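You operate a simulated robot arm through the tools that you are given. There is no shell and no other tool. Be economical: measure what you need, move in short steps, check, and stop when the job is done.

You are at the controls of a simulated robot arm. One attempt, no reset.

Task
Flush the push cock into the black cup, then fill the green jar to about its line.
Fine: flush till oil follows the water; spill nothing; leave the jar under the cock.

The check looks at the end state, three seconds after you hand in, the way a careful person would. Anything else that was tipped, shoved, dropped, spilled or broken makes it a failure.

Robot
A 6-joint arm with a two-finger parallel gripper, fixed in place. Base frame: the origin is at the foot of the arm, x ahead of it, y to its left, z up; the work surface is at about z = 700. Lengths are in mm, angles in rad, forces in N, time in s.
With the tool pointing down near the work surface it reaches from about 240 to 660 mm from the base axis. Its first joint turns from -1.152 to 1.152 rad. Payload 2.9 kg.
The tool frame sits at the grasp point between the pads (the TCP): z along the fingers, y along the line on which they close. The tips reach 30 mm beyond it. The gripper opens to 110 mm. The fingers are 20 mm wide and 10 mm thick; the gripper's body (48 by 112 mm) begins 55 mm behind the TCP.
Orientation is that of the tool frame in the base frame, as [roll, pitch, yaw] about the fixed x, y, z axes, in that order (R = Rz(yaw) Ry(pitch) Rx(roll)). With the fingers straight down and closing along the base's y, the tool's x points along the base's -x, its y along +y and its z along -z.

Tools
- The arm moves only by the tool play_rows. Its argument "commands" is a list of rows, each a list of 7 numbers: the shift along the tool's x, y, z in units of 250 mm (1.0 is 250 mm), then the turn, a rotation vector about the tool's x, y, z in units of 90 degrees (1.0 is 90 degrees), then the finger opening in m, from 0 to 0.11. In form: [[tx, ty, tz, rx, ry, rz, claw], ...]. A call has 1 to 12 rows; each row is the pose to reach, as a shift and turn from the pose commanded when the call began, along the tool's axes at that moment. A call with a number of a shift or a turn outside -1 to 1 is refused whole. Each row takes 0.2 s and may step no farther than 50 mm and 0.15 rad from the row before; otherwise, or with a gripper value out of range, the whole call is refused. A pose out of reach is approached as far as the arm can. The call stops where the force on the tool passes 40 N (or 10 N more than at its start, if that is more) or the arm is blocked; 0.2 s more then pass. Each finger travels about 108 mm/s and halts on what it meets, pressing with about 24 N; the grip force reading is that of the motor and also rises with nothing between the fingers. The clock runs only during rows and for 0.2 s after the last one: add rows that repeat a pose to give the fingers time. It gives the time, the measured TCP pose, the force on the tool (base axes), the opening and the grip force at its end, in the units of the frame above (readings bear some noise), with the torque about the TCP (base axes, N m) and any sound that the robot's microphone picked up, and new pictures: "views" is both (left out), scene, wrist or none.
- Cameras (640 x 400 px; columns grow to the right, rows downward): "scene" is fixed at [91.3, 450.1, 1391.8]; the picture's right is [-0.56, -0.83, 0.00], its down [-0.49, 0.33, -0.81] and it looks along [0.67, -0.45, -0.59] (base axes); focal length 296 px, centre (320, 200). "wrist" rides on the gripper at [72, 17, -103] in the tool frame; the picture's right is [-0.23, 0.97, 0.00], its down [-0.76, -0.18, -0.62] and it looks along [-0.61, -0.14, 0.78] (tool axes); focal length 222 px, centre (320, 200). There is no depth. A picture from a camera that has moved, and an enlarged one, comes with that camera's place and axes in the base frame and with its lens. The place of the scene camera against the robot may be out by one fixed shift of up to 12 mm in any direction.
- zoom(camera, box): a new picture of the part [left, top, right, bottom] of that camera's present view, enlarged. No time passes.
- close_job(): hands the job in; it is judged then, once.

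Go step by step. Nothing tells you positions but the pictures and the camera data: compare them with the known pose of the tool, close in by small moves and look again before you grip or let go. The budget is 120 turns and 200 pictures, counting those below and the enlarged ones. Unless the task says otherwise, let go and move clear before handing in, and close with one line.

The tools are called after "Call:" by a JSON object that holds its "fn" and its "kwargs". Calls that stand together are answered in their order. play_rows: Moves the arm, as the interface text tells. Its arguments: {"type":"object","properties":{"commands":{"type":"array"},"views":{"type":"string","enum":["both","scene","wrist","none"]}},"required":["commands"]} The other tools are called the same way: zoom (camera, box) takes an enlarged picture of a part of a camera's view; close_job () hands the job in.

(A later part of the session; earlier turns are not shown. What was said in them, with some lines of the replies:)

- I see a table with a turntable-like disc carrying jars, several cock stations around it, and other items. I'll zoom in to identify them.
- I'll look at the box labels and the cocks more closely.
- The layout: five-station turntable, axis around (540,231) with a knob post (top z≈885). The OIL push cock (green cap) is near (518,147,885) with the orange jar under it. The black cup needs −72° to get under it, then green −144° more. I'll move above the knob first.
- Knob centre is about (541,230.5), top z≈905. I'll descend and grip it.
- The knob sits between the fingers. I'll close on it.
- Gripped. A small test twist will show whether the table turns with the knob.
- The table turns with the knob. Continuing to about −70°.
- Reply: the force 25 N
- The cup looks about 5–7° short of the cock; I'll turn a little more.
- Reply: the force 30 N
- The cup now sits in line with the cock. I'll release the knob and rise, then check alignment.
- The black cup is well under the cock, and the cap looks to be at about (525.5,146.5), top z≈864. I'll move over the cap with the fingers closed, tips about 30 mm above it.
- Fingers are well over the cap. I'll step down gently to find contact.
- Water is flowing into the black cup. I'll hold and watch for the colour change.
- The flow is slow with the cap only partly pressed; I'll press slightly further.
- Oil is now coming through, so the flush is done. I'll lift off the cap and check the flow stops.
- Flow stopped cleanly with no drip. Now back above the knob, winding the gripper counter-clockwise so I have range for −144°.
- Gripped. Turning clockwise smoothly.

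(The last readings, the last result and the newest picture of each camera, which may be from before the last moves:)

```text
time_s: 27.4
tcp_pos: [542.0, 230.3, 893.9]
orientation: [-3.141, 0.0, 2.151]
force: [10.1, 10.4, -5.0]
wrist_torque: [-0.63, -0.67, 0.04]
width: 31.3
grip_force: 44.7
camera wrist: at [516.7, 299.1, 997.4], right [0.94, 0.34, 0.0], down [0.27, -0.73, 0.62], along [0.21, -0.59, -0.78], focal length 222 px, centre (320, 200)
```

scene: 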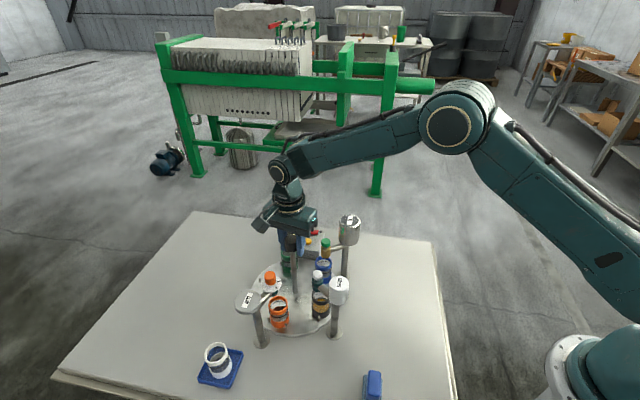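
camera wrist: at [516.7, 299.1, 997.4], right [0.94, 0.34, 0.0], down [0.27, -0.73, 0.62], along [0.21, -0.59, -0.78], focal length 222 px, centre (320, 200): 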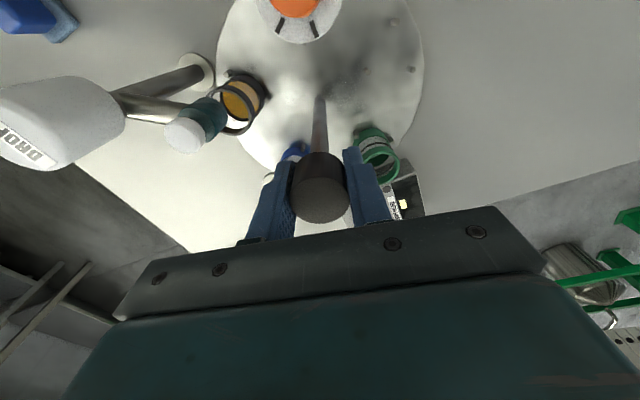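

Call:
{"fn": "play_rows", "kwargs": {"commands": [[0, 0, 0, 0, 0, 0.04, 0.02], [0, 0, 0, 0, 0, 0.1, 0.02], [0, 0, 0, 0, 0, 0.17, 0.02], [0, 0, 0, 0, 0, 0.25, 0.02], [0, 0, 0, 0, 0, 0.33, 0.02], [0, 0, 0, 0, 0, 0.41, 0.02], [0, 0, 0, 0, 0, 0.49, 0.02], [0, 0, 0, 0, 0, 0.57, 0.02], [0, 0, 0, 0, 0, 0.65, 0.02], [0, 0, 0, 0, 0, 0.73, 0.02], [0, 0, 0, 0, 0, 0.79, 0.02], [0, 0, 0, 0, 0, 0.83, 0.02]]}}

Call:
{"fn": "zoom", "kwargs": {"camera": "scene", "box": [310, 235, 345, 285]}}

```text
time_s: 30.0
tcp_pos: [539.2, 229.3, 895.2]
orientation: [-3.141, 0.003, 0.848]
force: [-6.8, -5.9, 7.1]
wrist_torque: [0.12, -0.08, 0.04]
width: 31.1
grip_force: 44.6
camera wrist: at [602.0, 272.4, 997.3], right [0.58, -0.81, 0.0], down [-0.64, -0.45, 0.62], along [-0.51, -0.36, -0.78], focal length 222 px, centre (320, 200)
```

scene: 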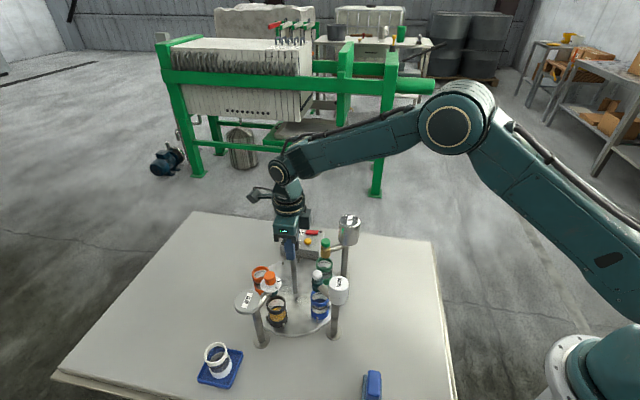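
wrist: 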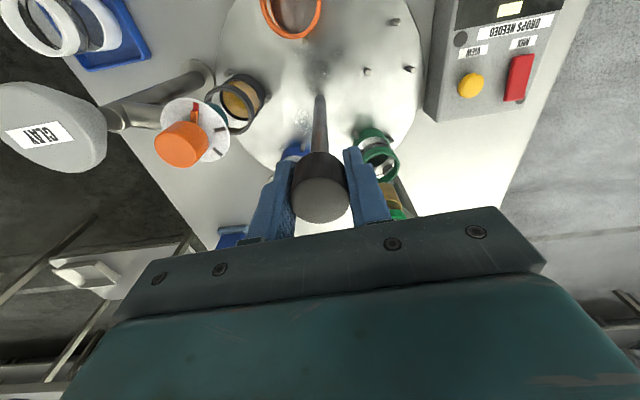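

```text
8.00 times, centred on (328, 260) of scene
camera zoom: at [91.0, 449.9, 1391.9], right [-0.56, -0.83, 0.0], down [-0.49, 0.33, -0.81], along [0.67, -0.45, -0.59], focal length 2372 px, centre (260, -280)
```

zoom: 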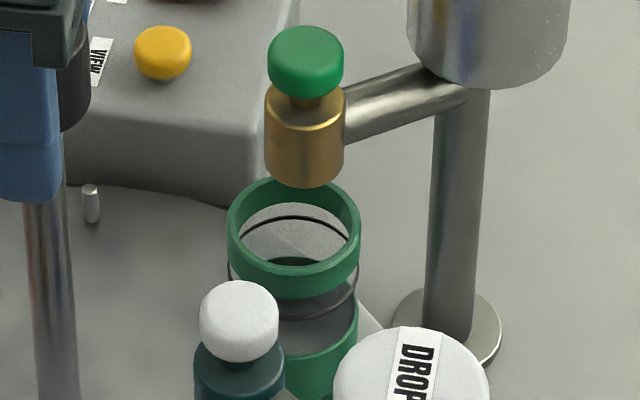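

Slightly short; turning ~5° more.

Call:
{"fn": "play_rows", "kwargs": {"commands": [[0, 0, 0, 0, 0, 0.03, 0.02], [0, 0, 0, 0, 0, 0.06, 0.02], [0, 0, 0, 0, 0, 0.06, 0.02]], "views": "none"}}

Call:
{"fn": "zoom", "kwargs": {"camera": "scene", "box": [310, 235, 345, 285]}}

```text
time_s: 30.8
tcp_pos: [539.3, 229.6, 894.0]
orientation: [-3.141, 0.003, 0.754]
force: [-12.0, -3.9, 10.1]
wrist_torque: [-0.41, 0.26, -0.01]
width: 31.3
grip_force: 45.4
```

```text
8.00 times, centred on (328, 260) of scene
camera zoom: at [90.9, 450.0, 1391.9], right [-0.56, -0.83, 0.0], down [-0.49, 0.33, -0.81], along [0.67, -0.45, -0.59], focal length 2372 px, centre (260, -280)
```

zoom: 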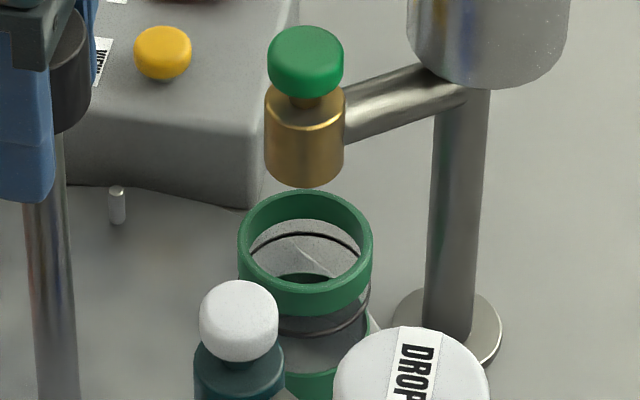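

Aligned with the cock now. Releasing, rising, and turning the gripper back.

Call:
{"fn": "play_rows", "kwargs": {"commands": [[0, 0, 0, 0, 0, 0, 0.04], [0, 0, 0, 0, 0, 0, 0.06], [0, 0, -0.1, 0, 0, 0, 0.06], [0, 0, -0.28, 0, 0, -0.08, 0.06], [0, 0, -0.46, 0, 0, -0.16, 0.06], [0, 0, -0.46, 0, 0, -0.25, 0.06], [0, 0, -0.46, 0, 0, -0.34, 0.05], [0, 0, -0.46, 0, 0, -0.43, 0.04], [0, 0, -0.46, 0, 0, -0.52, 0.02], [0, 0, -0.46, 0, 0, -0.6, 0], [0, 0, -0.46, 0, 0, -0.67, 0], [0, 0, -0.46, 0, 0, -0.67, 0]]}}

Call:
{"fn": "zoom", "kwargs": {"camera": "wrist", "box": [220, 60, 400, 240]}}

Call:
{"fn": "zoom", "kwargs": {"camera": "scene", "box": [310, 240, 345, 300]}}

```text
time_s: 33.4
tcp_pos: [541.3, 230.7, 1010.3]
orientation: [-3.14, -0.001, 1.808]
force: [0.9, 0.2, 0.7]
wrist_torque: [0.03, 0.04, 0.0]
width: 0.4
grip_force: 24.2
camera wrist: at [540.8, 304.4, 1112.2], right [1.0, 0.01, 0.0], down [0.01, -0.78, 0.62], along [0.01, -0.62, -0.78], focal length 222 px, centre (320, 200)
```

scene: 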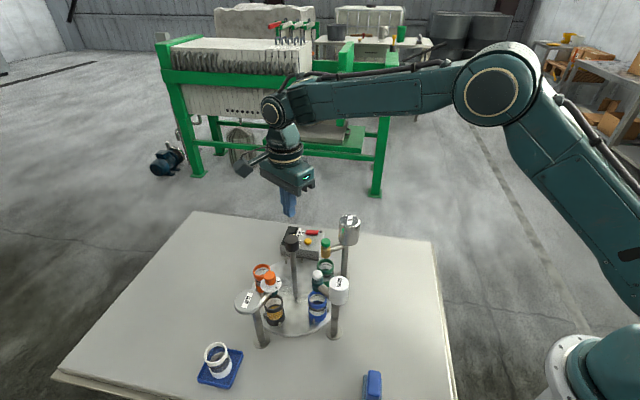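
wrist: 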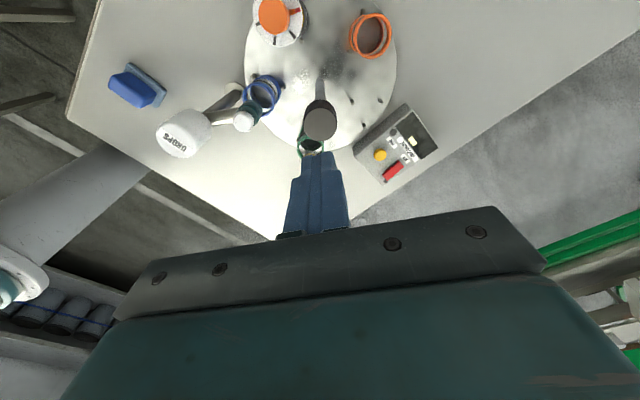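

```text
2.22 times, centred on (310, 150) of wrist
camera zoom: at [540.8, 304.4, 1112.2], right [1.0, 0.01, 0.0], down [0.01, -0.78, 0.62], along [0.01, -0.62, -0.78], focal length 494 px, centre (342, 311)
```

zoom: 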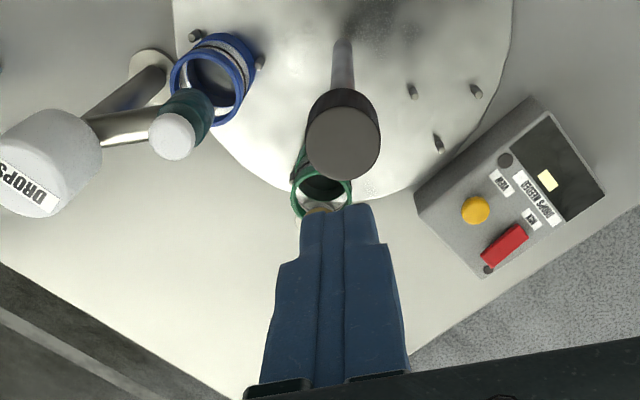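

```text
6.67 times, centred on (328, 270) of scene
camera zoom: at [91.3, 450.1, 1391.8], right [-0.56, -0.83, 0.0], down [-0.49, 0.33, -0.81], along [0.67, -0.45, -0.59], focal length 1976 px, centre (270, -267)
```

zoom: 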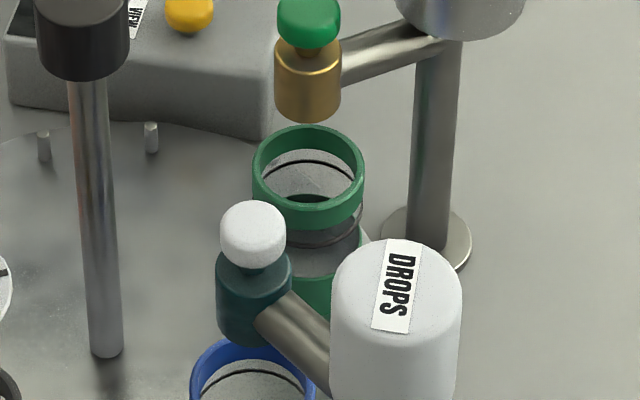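

Call:
{"fn": "play_rows", "kwargs": {"commands": [[-0.1, -0.045, 0, 0, 0, 0, 0.0], [-0.21, -0.09, 0, 0, 0, 0, 0.0], [-0.318, -0.135, 0, 0, 0, 0, 0.0], [-0.318, -0.135, 0.15, 0, 0, 0, 0.0], [-0.318, -0.135, 0.3, 0, 0, 0, 0.0], [-0.318, -0.135, 0.4, 0, 0, 0, 0.0], [-0.318, -0.135, 0.4, 0, 0, 0, 0.0]], "views": "none"}}

Call:
{"fn": "zoom", "kwargs": {"camera": "wrist", "box": [260, 60, 380, 180]}}

Call:
{"fn": "zoom", "kwargs": {"camera": "scene", "box": [305, 230, 345, 290]}}

```text
time_s: 35.0
tcp_pos: [525.8, 143.2, 909.2]
orientation: [3.142, 0.0, 1.807]
force: [-0.6, 0.0, -0.1]
wrist_torque: [0.02, 0.04, -0.03]
width: 0.0
grip_force: 23.9
```

```text
3.33 times, centred on (320, 120) of wrist
camera zoom: at [527.0, 217.4, 1012.3], right [1.0, 0.01, 0.0], down [0.01, -0.78, 0.62], along [0.0, -0.62, -0.78], focal length 740 px, centre (320, 467)
```

zoom: 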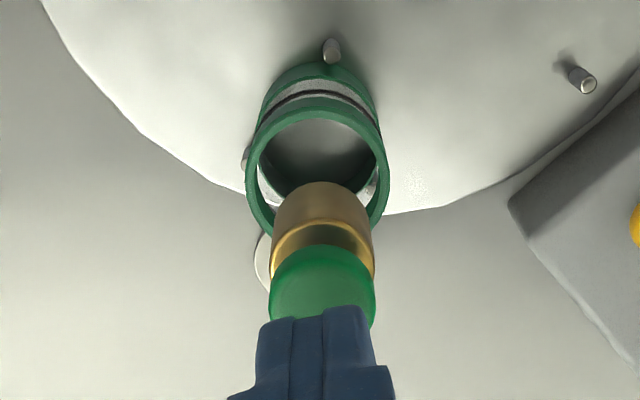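

```text
6.67 times, centred on (325, 260) of scene
camera zoom: at [91.3, 450.1, 1391.8], right [-0.56, -0.83, 0.0], down [-0.49, 0.33, -0.81], along [0.67, -0.45, -0.59], focal length 1976 px, centre (287, -200)
```

zoom: 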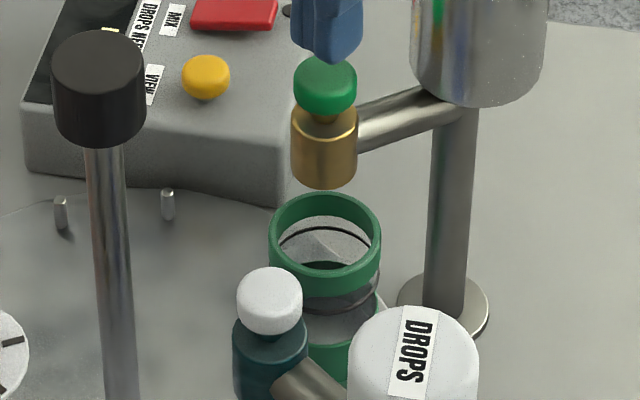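

Aligned. Pressing the cap and filling, with checks.

Call:
{"fn": "play_rows", "kwargs": {"commands": [[0, 0, 0.03, 0, 0, 0, 0.0], [0, 0, 0.055, 0, 0, 0, 0.0], [0, 0, 0.07, 0, 0, 0, 0.0], [0, 0, 0.07, 0, 0, 0, 0.0], [0, 0, 0.07, 0, 0, 0, 0.0]], "views": "none"}}

Call:
{"fn": "zoom", "kwargs": {"camera": "scene", "box": [310, 245, 345, 285]}}

Call:
{"fn": "zoom", "kwargs": {"camera": "wrist", "box": [270, 60, 370, 160]}}

```text
time_s: 36.2
tcp_pos: [525.9, 144.0, 892.0]
orientation: [-3.141, 0.0, 1.807]
force: [1.1, -0.1, 2.8]
wrist_torque: [0.02, -0.03, -0.01]
width: 0.0
grip_force: 24.3
```

```text
10.00 times, centred on (328, 265) of scene
camera zoom: at [91.3, 450.1, 1391.8], right [-0.56, -0.83, 0.0], down [-0.49, 0.33, -0.81], along [0.67, -0.45, -0.59], focal length 2965 px, centre (245, -450)
```

zoom: 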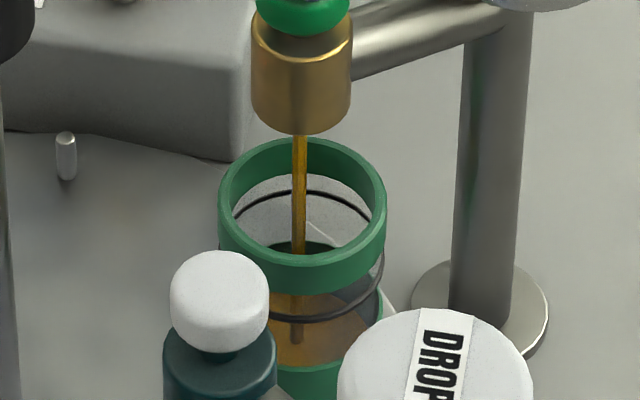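

```text
4.00 times, centred on (320, 110) of wrist
camera zoom: at [526.5, 218.1, 994.8], right [1.0, 0.01, 0.0], down [0.01, -0.78, 0.62], along [0.0, -0.62, -0.78], focal length 888 px, centre (320, 560)
```

zoom: 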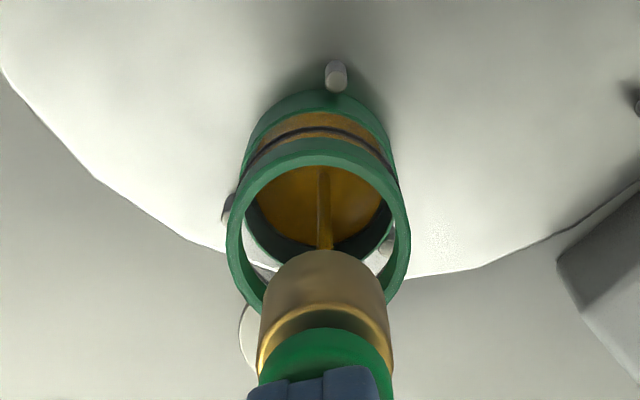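

Call:
{"fn": "play_rows", "kwargs": {"commands": [[0, 0, 0, 0, 0, 0, 0.0], [0, 0, 0, 0, 0, 0, 0.0], [0, 0, 0, 0, 0, 0, 0.0], [0, 0, 0, 0, 0, 0, 0.0], [0, 0, 0, 0, 0, 0, 0.0], [0, 0, 0, 0, 0, 0, 0.0], [0, 0, 0, 0, 0, 0, 0.0], [0, 0, 0, 0, 0, 0, 0.0], [0, 0, 0, 0, 0, 0, 0.0], [0, 0, 0, 0, 0, 0, 0.0]], "views": "none"}}

Call:
{"fn": "zoom", "kwargs": {"camera": "scene", "box": [310, 245, 345, 285]}}

```text
time_s: 38.4
tcp_pos: [527.2, 144.1, 891.4]
orientation: [-3.14, 0.001, 1.809]
force: [1.1, 1.2, 1.6]
wrist_torque: [0.02, 0.0, 0.0]
width: 0.0
grip_force: 24.3
```

```text
10.00 times, centred on (328, 265) of scene
camera zoom: at [91.3, 450.1, 1391.8], right [-0.56, -0.83, 0.0], down [-0.49, 0.33, -0.81], along [0.67, -0.45, -0.59], focal length 2965 px, centre (245, -450)
```

zoom: 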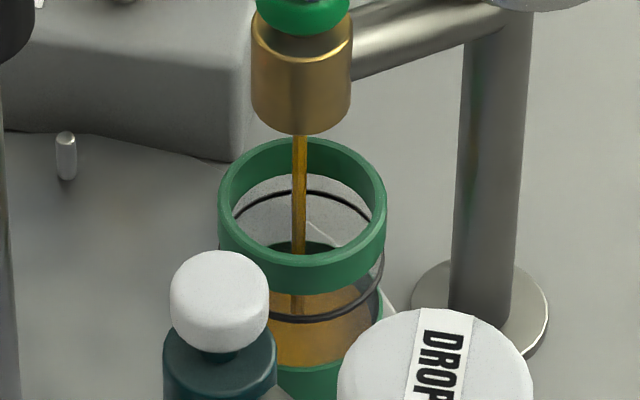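

Call:
{"fn": "play_rows", "kwargs": {"commands": [[0, 0, 0, 0, 0, 0, 0.0], [0, 0, 0, 0, 0, 0, 0.0], [0, 0, 0, 0, 0, 0, 0.0], [0, 0, 0, 0, 0, 0, 0.0], [0, 0, 0, 0, 0, 0, 0.0], [0, 0, 0, 0, 0, 0, 0.0], [0, 0, 0, 0, 0, 0, 0.0], [0, 0, 0, 0, 0, 0, 0.0], [0, 0, 0, 0, 0, 0, 0.0], [0, 0, 0, 0, 0, 0, 0.0]], "views": "none"}}

Call:
{"fn": "zoom", "kwargs": {"camera": "scene", "box": [310, 245, 345, 285]}}

Call:
{"fn": "zoom", "kwargs": {"camera": "wrist", "box": [270, 60, 370, 160]}}

```text
time_s: 40.6
tcp_pos: [526.6, 143.8, 892.1]
orientation: [-3.141, -0.001, 1.806]
force: [0.4, 0.4, 1.0]
wrist_torque: [0.0, -0.02, 0.05]
width: 0.0
grip_force: 24.2
```

```text
10.00 times, centred on (328, 265) of scene
camera zoom: at [91.3, 450.1, 1391.8], right [-0.56, -0.83, 0.0], down [-0.49, 0.33, -0.81], along [0.67, -0.45, -0.59], focal length 2965 px, centre (245, -450)
```

zoom: 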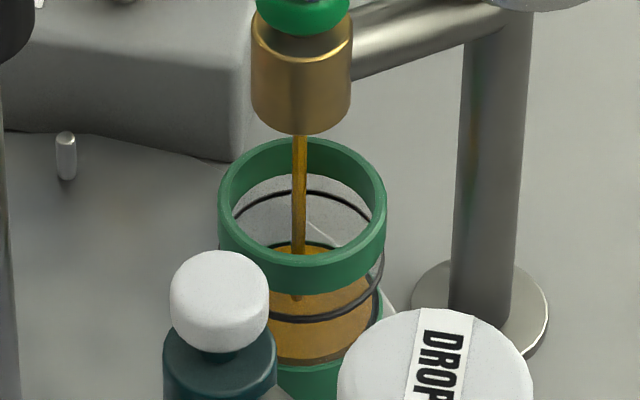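

```text
4.00 times, centred on (320, 110) of wrist
camera zoom: at [526.5, 218.1, 994.9], right [1.0, 0.01, 0.0], down [0.01, -0.78, 0.62], along [0.0, -0.62, -0.78], focal length 888 px, centre (320, 560)
```

zoom: 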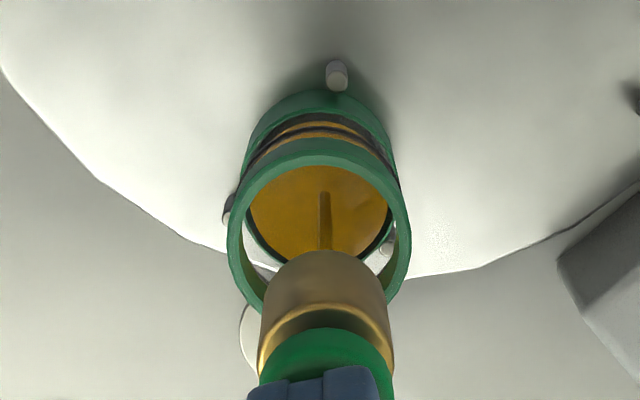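

Call:
{"fn": "play_rows", "kwargs": {"commands": [[0, 0, 0, 0, 0, 0, 0.0], [0, 0, 0, 0, 0, 0, 0.0], [0, 0, 0, 0, 0, 0, 0.0], [0, 0, 0, 0, 0, 0, 0.0], [0, 0, 0, 0, 0, 0, 0.0], [0, 0, 0, 0, 0, 0, 0.0], [0, 0, 0, 0, 0, 0, 0.0], [0, 0, 0, 0, 0, 0, 0.0], [0, 0, 0, 0, 0, 0, 0.0]], "views": "none"}}

Call:
{"fn": "zoom", "kwargs": {"camera": "scene", "box": [310, 245, 345, 285]}}

Call:
{"fn": "zoom", "kwargs": {"camera": "wrist", "box": [270, 60, 370, 160]}}

```text
time_s: 42.6
tcp_pos: [525.7, 144.2, 892.0]
orientation: [-3.14, -0.001, 1.807]
force: [-0.2, -0.1, 2.2]
wrist_torque: [-0.01, 0.01, -0.03]
width: 0.0
grip_force: 24.3
```

```text
10.00 times, centred on (328, 265) of scene
camera zoom: at [91.3, 450.1, 1391.8], right [-0.56, -0.83, 0.0], down [-0.49, 0.33, -0.81], along [0.67, -0.45, -0.59], focal length 2965 px, centre (245, -450)
```

zoom: 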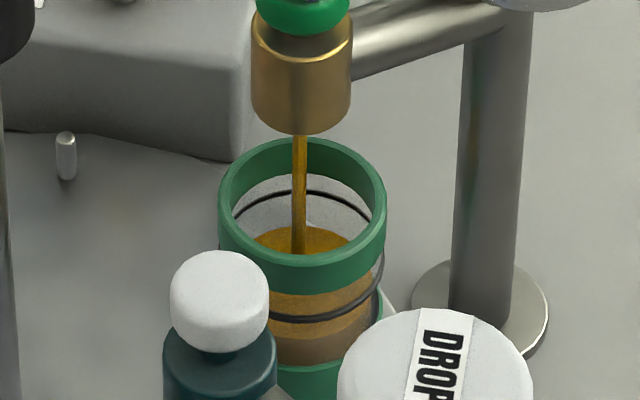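

```text
4.00 times, centred on (320, 110) of wrist
camera zoom: at [526.5, 218.1, 994.9], right [1.0, 0.01, 0.0], down [0.01, -0.78, 0.62], along [0.0, -0.62, -0.78], focal length 888 px, centre (320, 560)
```

zoom: 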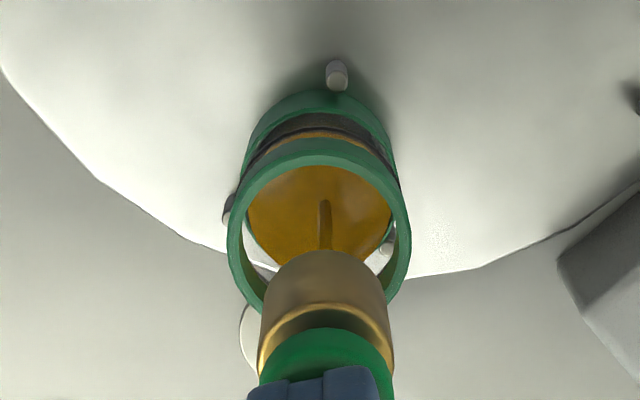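

Call:
{"fn": "play_rows", "kwargs": {"commands": [[0, 0, 0, 0, 0, 0, 0.0], [0, 0, 0, 0, 0, 0, 0.0], [0, 0, 0, 0, 0, 0, 0.0], [0, 0, 0, 0, 0, 0, 0.0], [0, 0, 0, 0, 0, 0, 0.0], [0, 0, 0, 0, 0, 0, 0.0], [0, 0, 0, 0, 0, 0, 0.0], [0, 0, 0, 0, 0, 0, 0.0]], "views": "none"}}

Call:
{"fn": "zoom", "kwargs": {"camera": "scene", "box": [310, 245, 345, 285]}}

Call:
{"fn": "zoom", "kwargs": {"camera": "wrist", "box": [270, 60, 370, 160]}}

```text
time_s: 44.4
tcp_pos: [525.6, 143.4, 890.8]
orientation: [3.141, 0.0, 1.807]
force: [0.5, -0.8, 2.1]
wrist_torque: [-0.01, 0.02, -0.01]
width: 0.1
grip_force: 24.3
```

```text
10.00 times, centred on (328, 265) of scene
camera zoom: at [91.3, 450.1, 1391.8], right [-0.56, -0.83, 0.0], down [-0.49, 0.33, -0.81], along [0.67, -0.45, -0.59], focal length 2965 px, centre (245, -450)
```

zoom: 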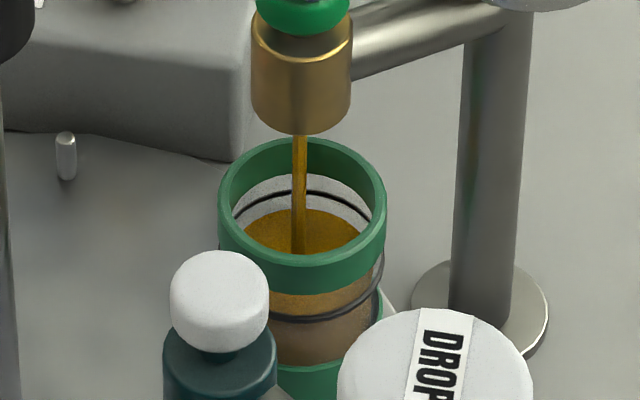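

```text
4.00 times, centred on (320, 110) of wrist
camera zoom: at [526.5, 218.1, 994.9], right [1.0, 0.01, 0.0], down [0.01, -0.78, 0.62], along [0.0, -0.62, -0.78], focal length 888 px, centre (320, 560)
```

zoom: 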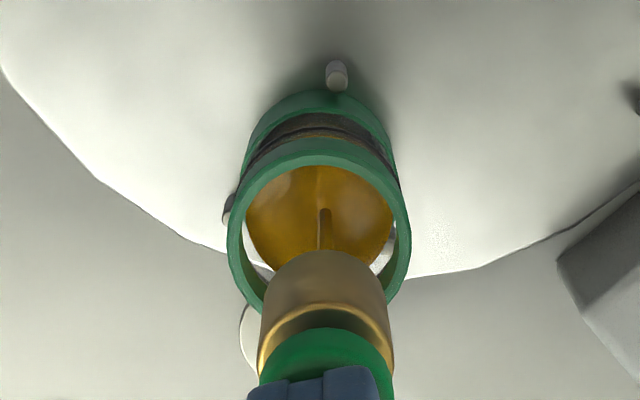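

Close to the line; a finer look before deciding.

Call:
{"fn": "zoom", "kwargs": {"camera": "scene", "box": [328, 257, 352, 283]}}

```text
15.38 times, centred on (340, 270) of scene
camera zoom: at [91.3, 450.1, 1391.8], right [-0.56, -0.83, 0.0], down [-0.49, 0.33, -0.81], along [0.67, -0.45, -0.59], focal length 4561 px, centre (12, -877)
```

zoom: 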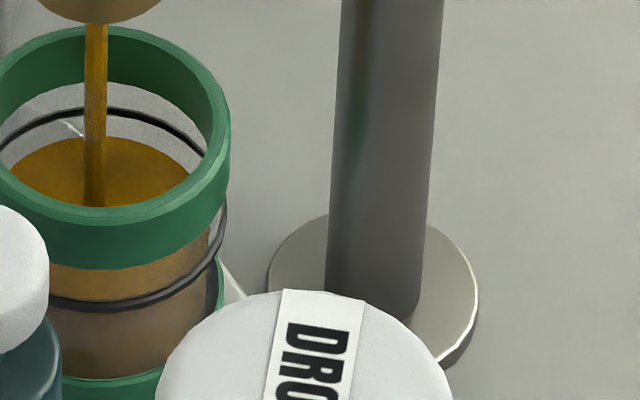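

Call:
{"fn": "play_rows", "kwargs": {"commands": [[0, 0, 0, 0, 0, 0, 0.0]], "views": "none"}}

Call:
{"fn": "zoom", "kwargs": {"camera": "scene", "box": [324, 254, 350, 280]}}

```text
time_s: 44.8
tcp_pos: [526.1, 144.1, 891.6]
orientation: [-3.142, -0.001, 1.806]
force: [0.2, 0.0, 2.1]
wrist_torque: [-0.01, 0.0, 0.03]
width: 0.1
grip_force: 23.8
```

```text
15.38 times, centred on (337, 267) of scene
camera zoom: at [91.3, 450.1, 1391.8], right [-0.56, -0.83, 0.0], down [-0.49, 0.33, -0.81], along [0.67, -0.45, -0.59], focal length 4561 px, centre (58, -831)
```

zoom: 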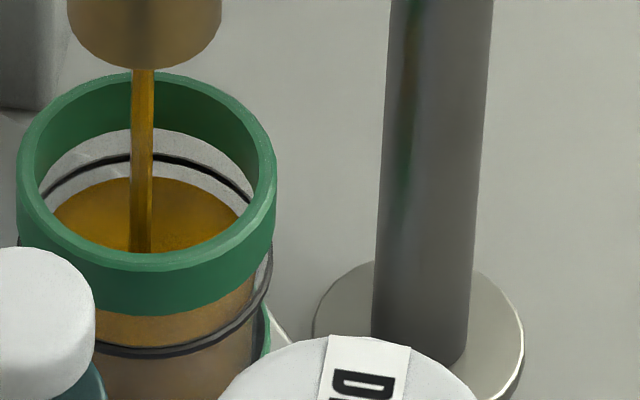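

About 2 mm below the line. A brief hold, then lift off.

Call:
{"fn": "play_rows", "kwargs": {"commands": [[0, 0, 0, 0, 0, 0, 0.0], [0, 0, 0, 0, 0, 0, 0.0], [0, 0, -0.06, 0, 0, 0, 0.0], [0, 0, -0.2, 0, 0, 0, 0.0], [0, 0, -0.2, 0, 0, 0, 0.0], [0, 0, -0.2, 0, 0, 0, 0.0]], "views": "none"}}

Call:
{"fn": "zoom", "kwargs": {"camera": "scene", "box": [324, 254, 350, 280]}}

Call:
{"fn": "zoom", "kwargs": {"camera": "wrist", "box": [270, 70, 370, 170]}}

```text
time_s: 46.2
tcp_pos: [525.8, 143.4, 941.4]
orientation: [3.14, 0.001, 1.807]
force: [0.5, 0.9, -0.4]
wrist_torque: [0.01, 0.0, -0.01]
width: 0.1
grip_force: 23.7
```

```text
15.38 times, centred on (337, 267) of scene
camera zoom: at [91.3, 450.1, 1391.8], right [-0.56, -0.83, 0.0], down [-0.49, 0.33, -0.81], along [0.67, -0.45, -0.59], focal length 4561 px, centre (58, -831)
```

zoom: 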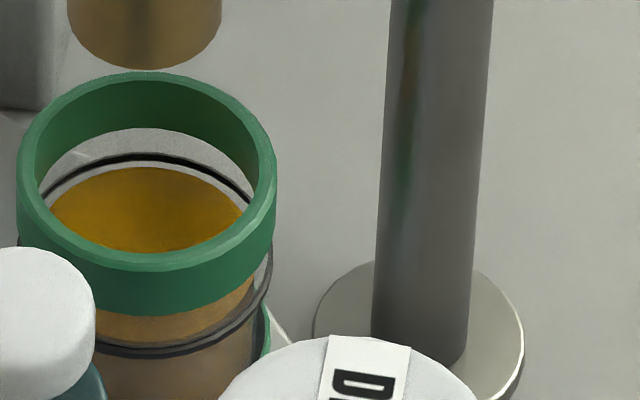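

```text
4.00 times, centred on (320, 120) of wrist
camera zoom: at [526.4, 218.2, 1045.2], right [1.0, 0.01, 0.0], down [0.01, -0.78, 0.62], along [0.0, -0.62, -0.78], focal length 888 px, centre (320, 520)
```

zoom: 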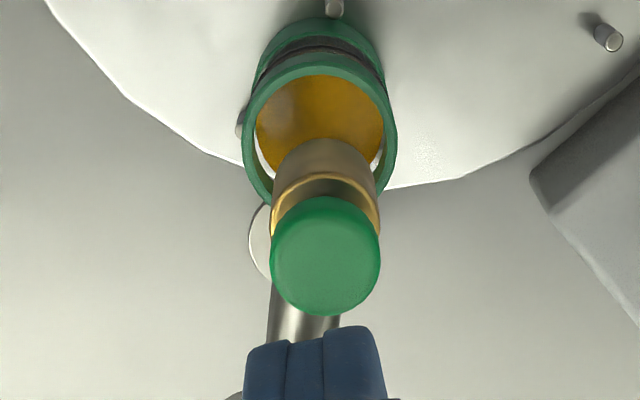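

The oil surface centre now matches the line, flow has stopped and nothing is spilled. Moving clear and taking a final look.

Call:
{"fn": "play_rows", "kwargs": {"commands": [[0, 0, -0.18, 0, 0, 0, 0.0], [0, 0, -0.36, 0, 0, 0, 0.02], [0, 0, -0.54, 0, 0, 0, 0.04], [0, 0, -0.54, 0, 0, 0, 0.04]]}}

Call:
{"fn": "zoom", "kwargs": {"camera": "scene", "box": [220, 210, 380, 350]}}

```text
time_s: 47.2
tcp_pos: [524.9, 144.4, 1076.2]
orientation: [3.14, 0.0, 1.806]
force: [-0.9, 0.0, 0.0]
wrist_torque: [0.01, 0.0, -0.03]
width: 40.0
grip_force: 0.1
camera wrist: at [525.2, 218.0, 1179.7], right [1.0, 0.01, 0.0], down [0.01, -0.78, 0.62], along [0.0, -0.62, -0.78], focal length 222 px, centre (320, 200)
```

scene: 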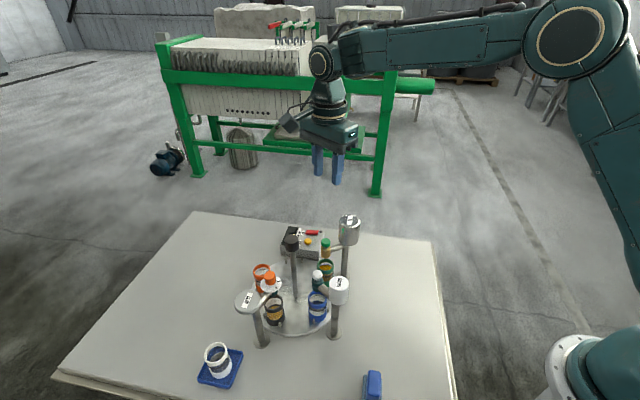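
wrist: 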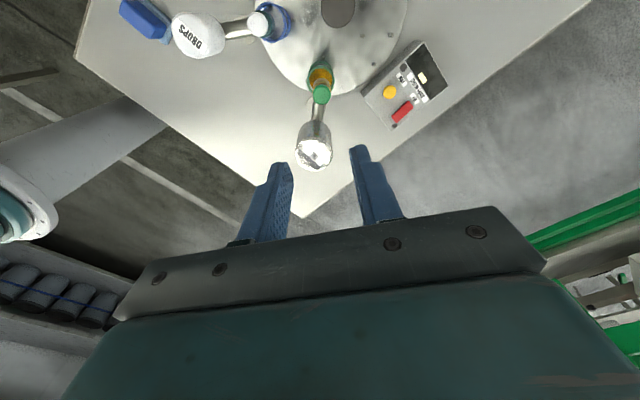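

```text
2.86 times, centred on (300, 280) of scene
camera zoom: at [91.3, 450.1, 1391.8], right [-0.56, -0.83, 0.0], down [-0.49, 0.33, -0.81], along [0.67, -0.45, -0.59], focal length 847 px, centre (377, -29)
```

zoom: 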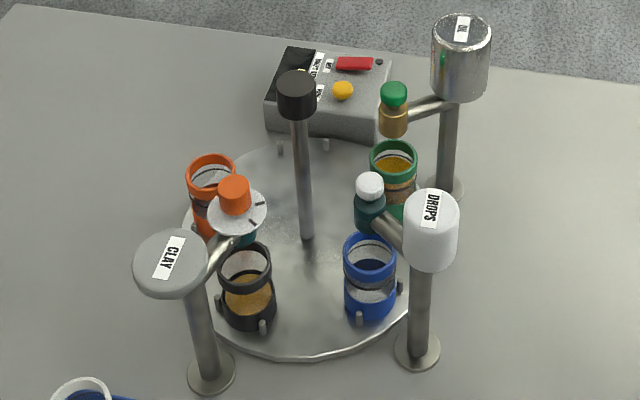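

Everything is standing upright and dry, and the green jar is under the oil cock, filled to about its line; I'm handing in.

Call:
{"fn": "close_job", "kwargs": {}}

```text
The job is handed in.
```

I flushed the OIL push cock into the black cup until oil followed the water, then filled the green jar to about its line and left it under the cock; I saw no spills and nothing knocked over.
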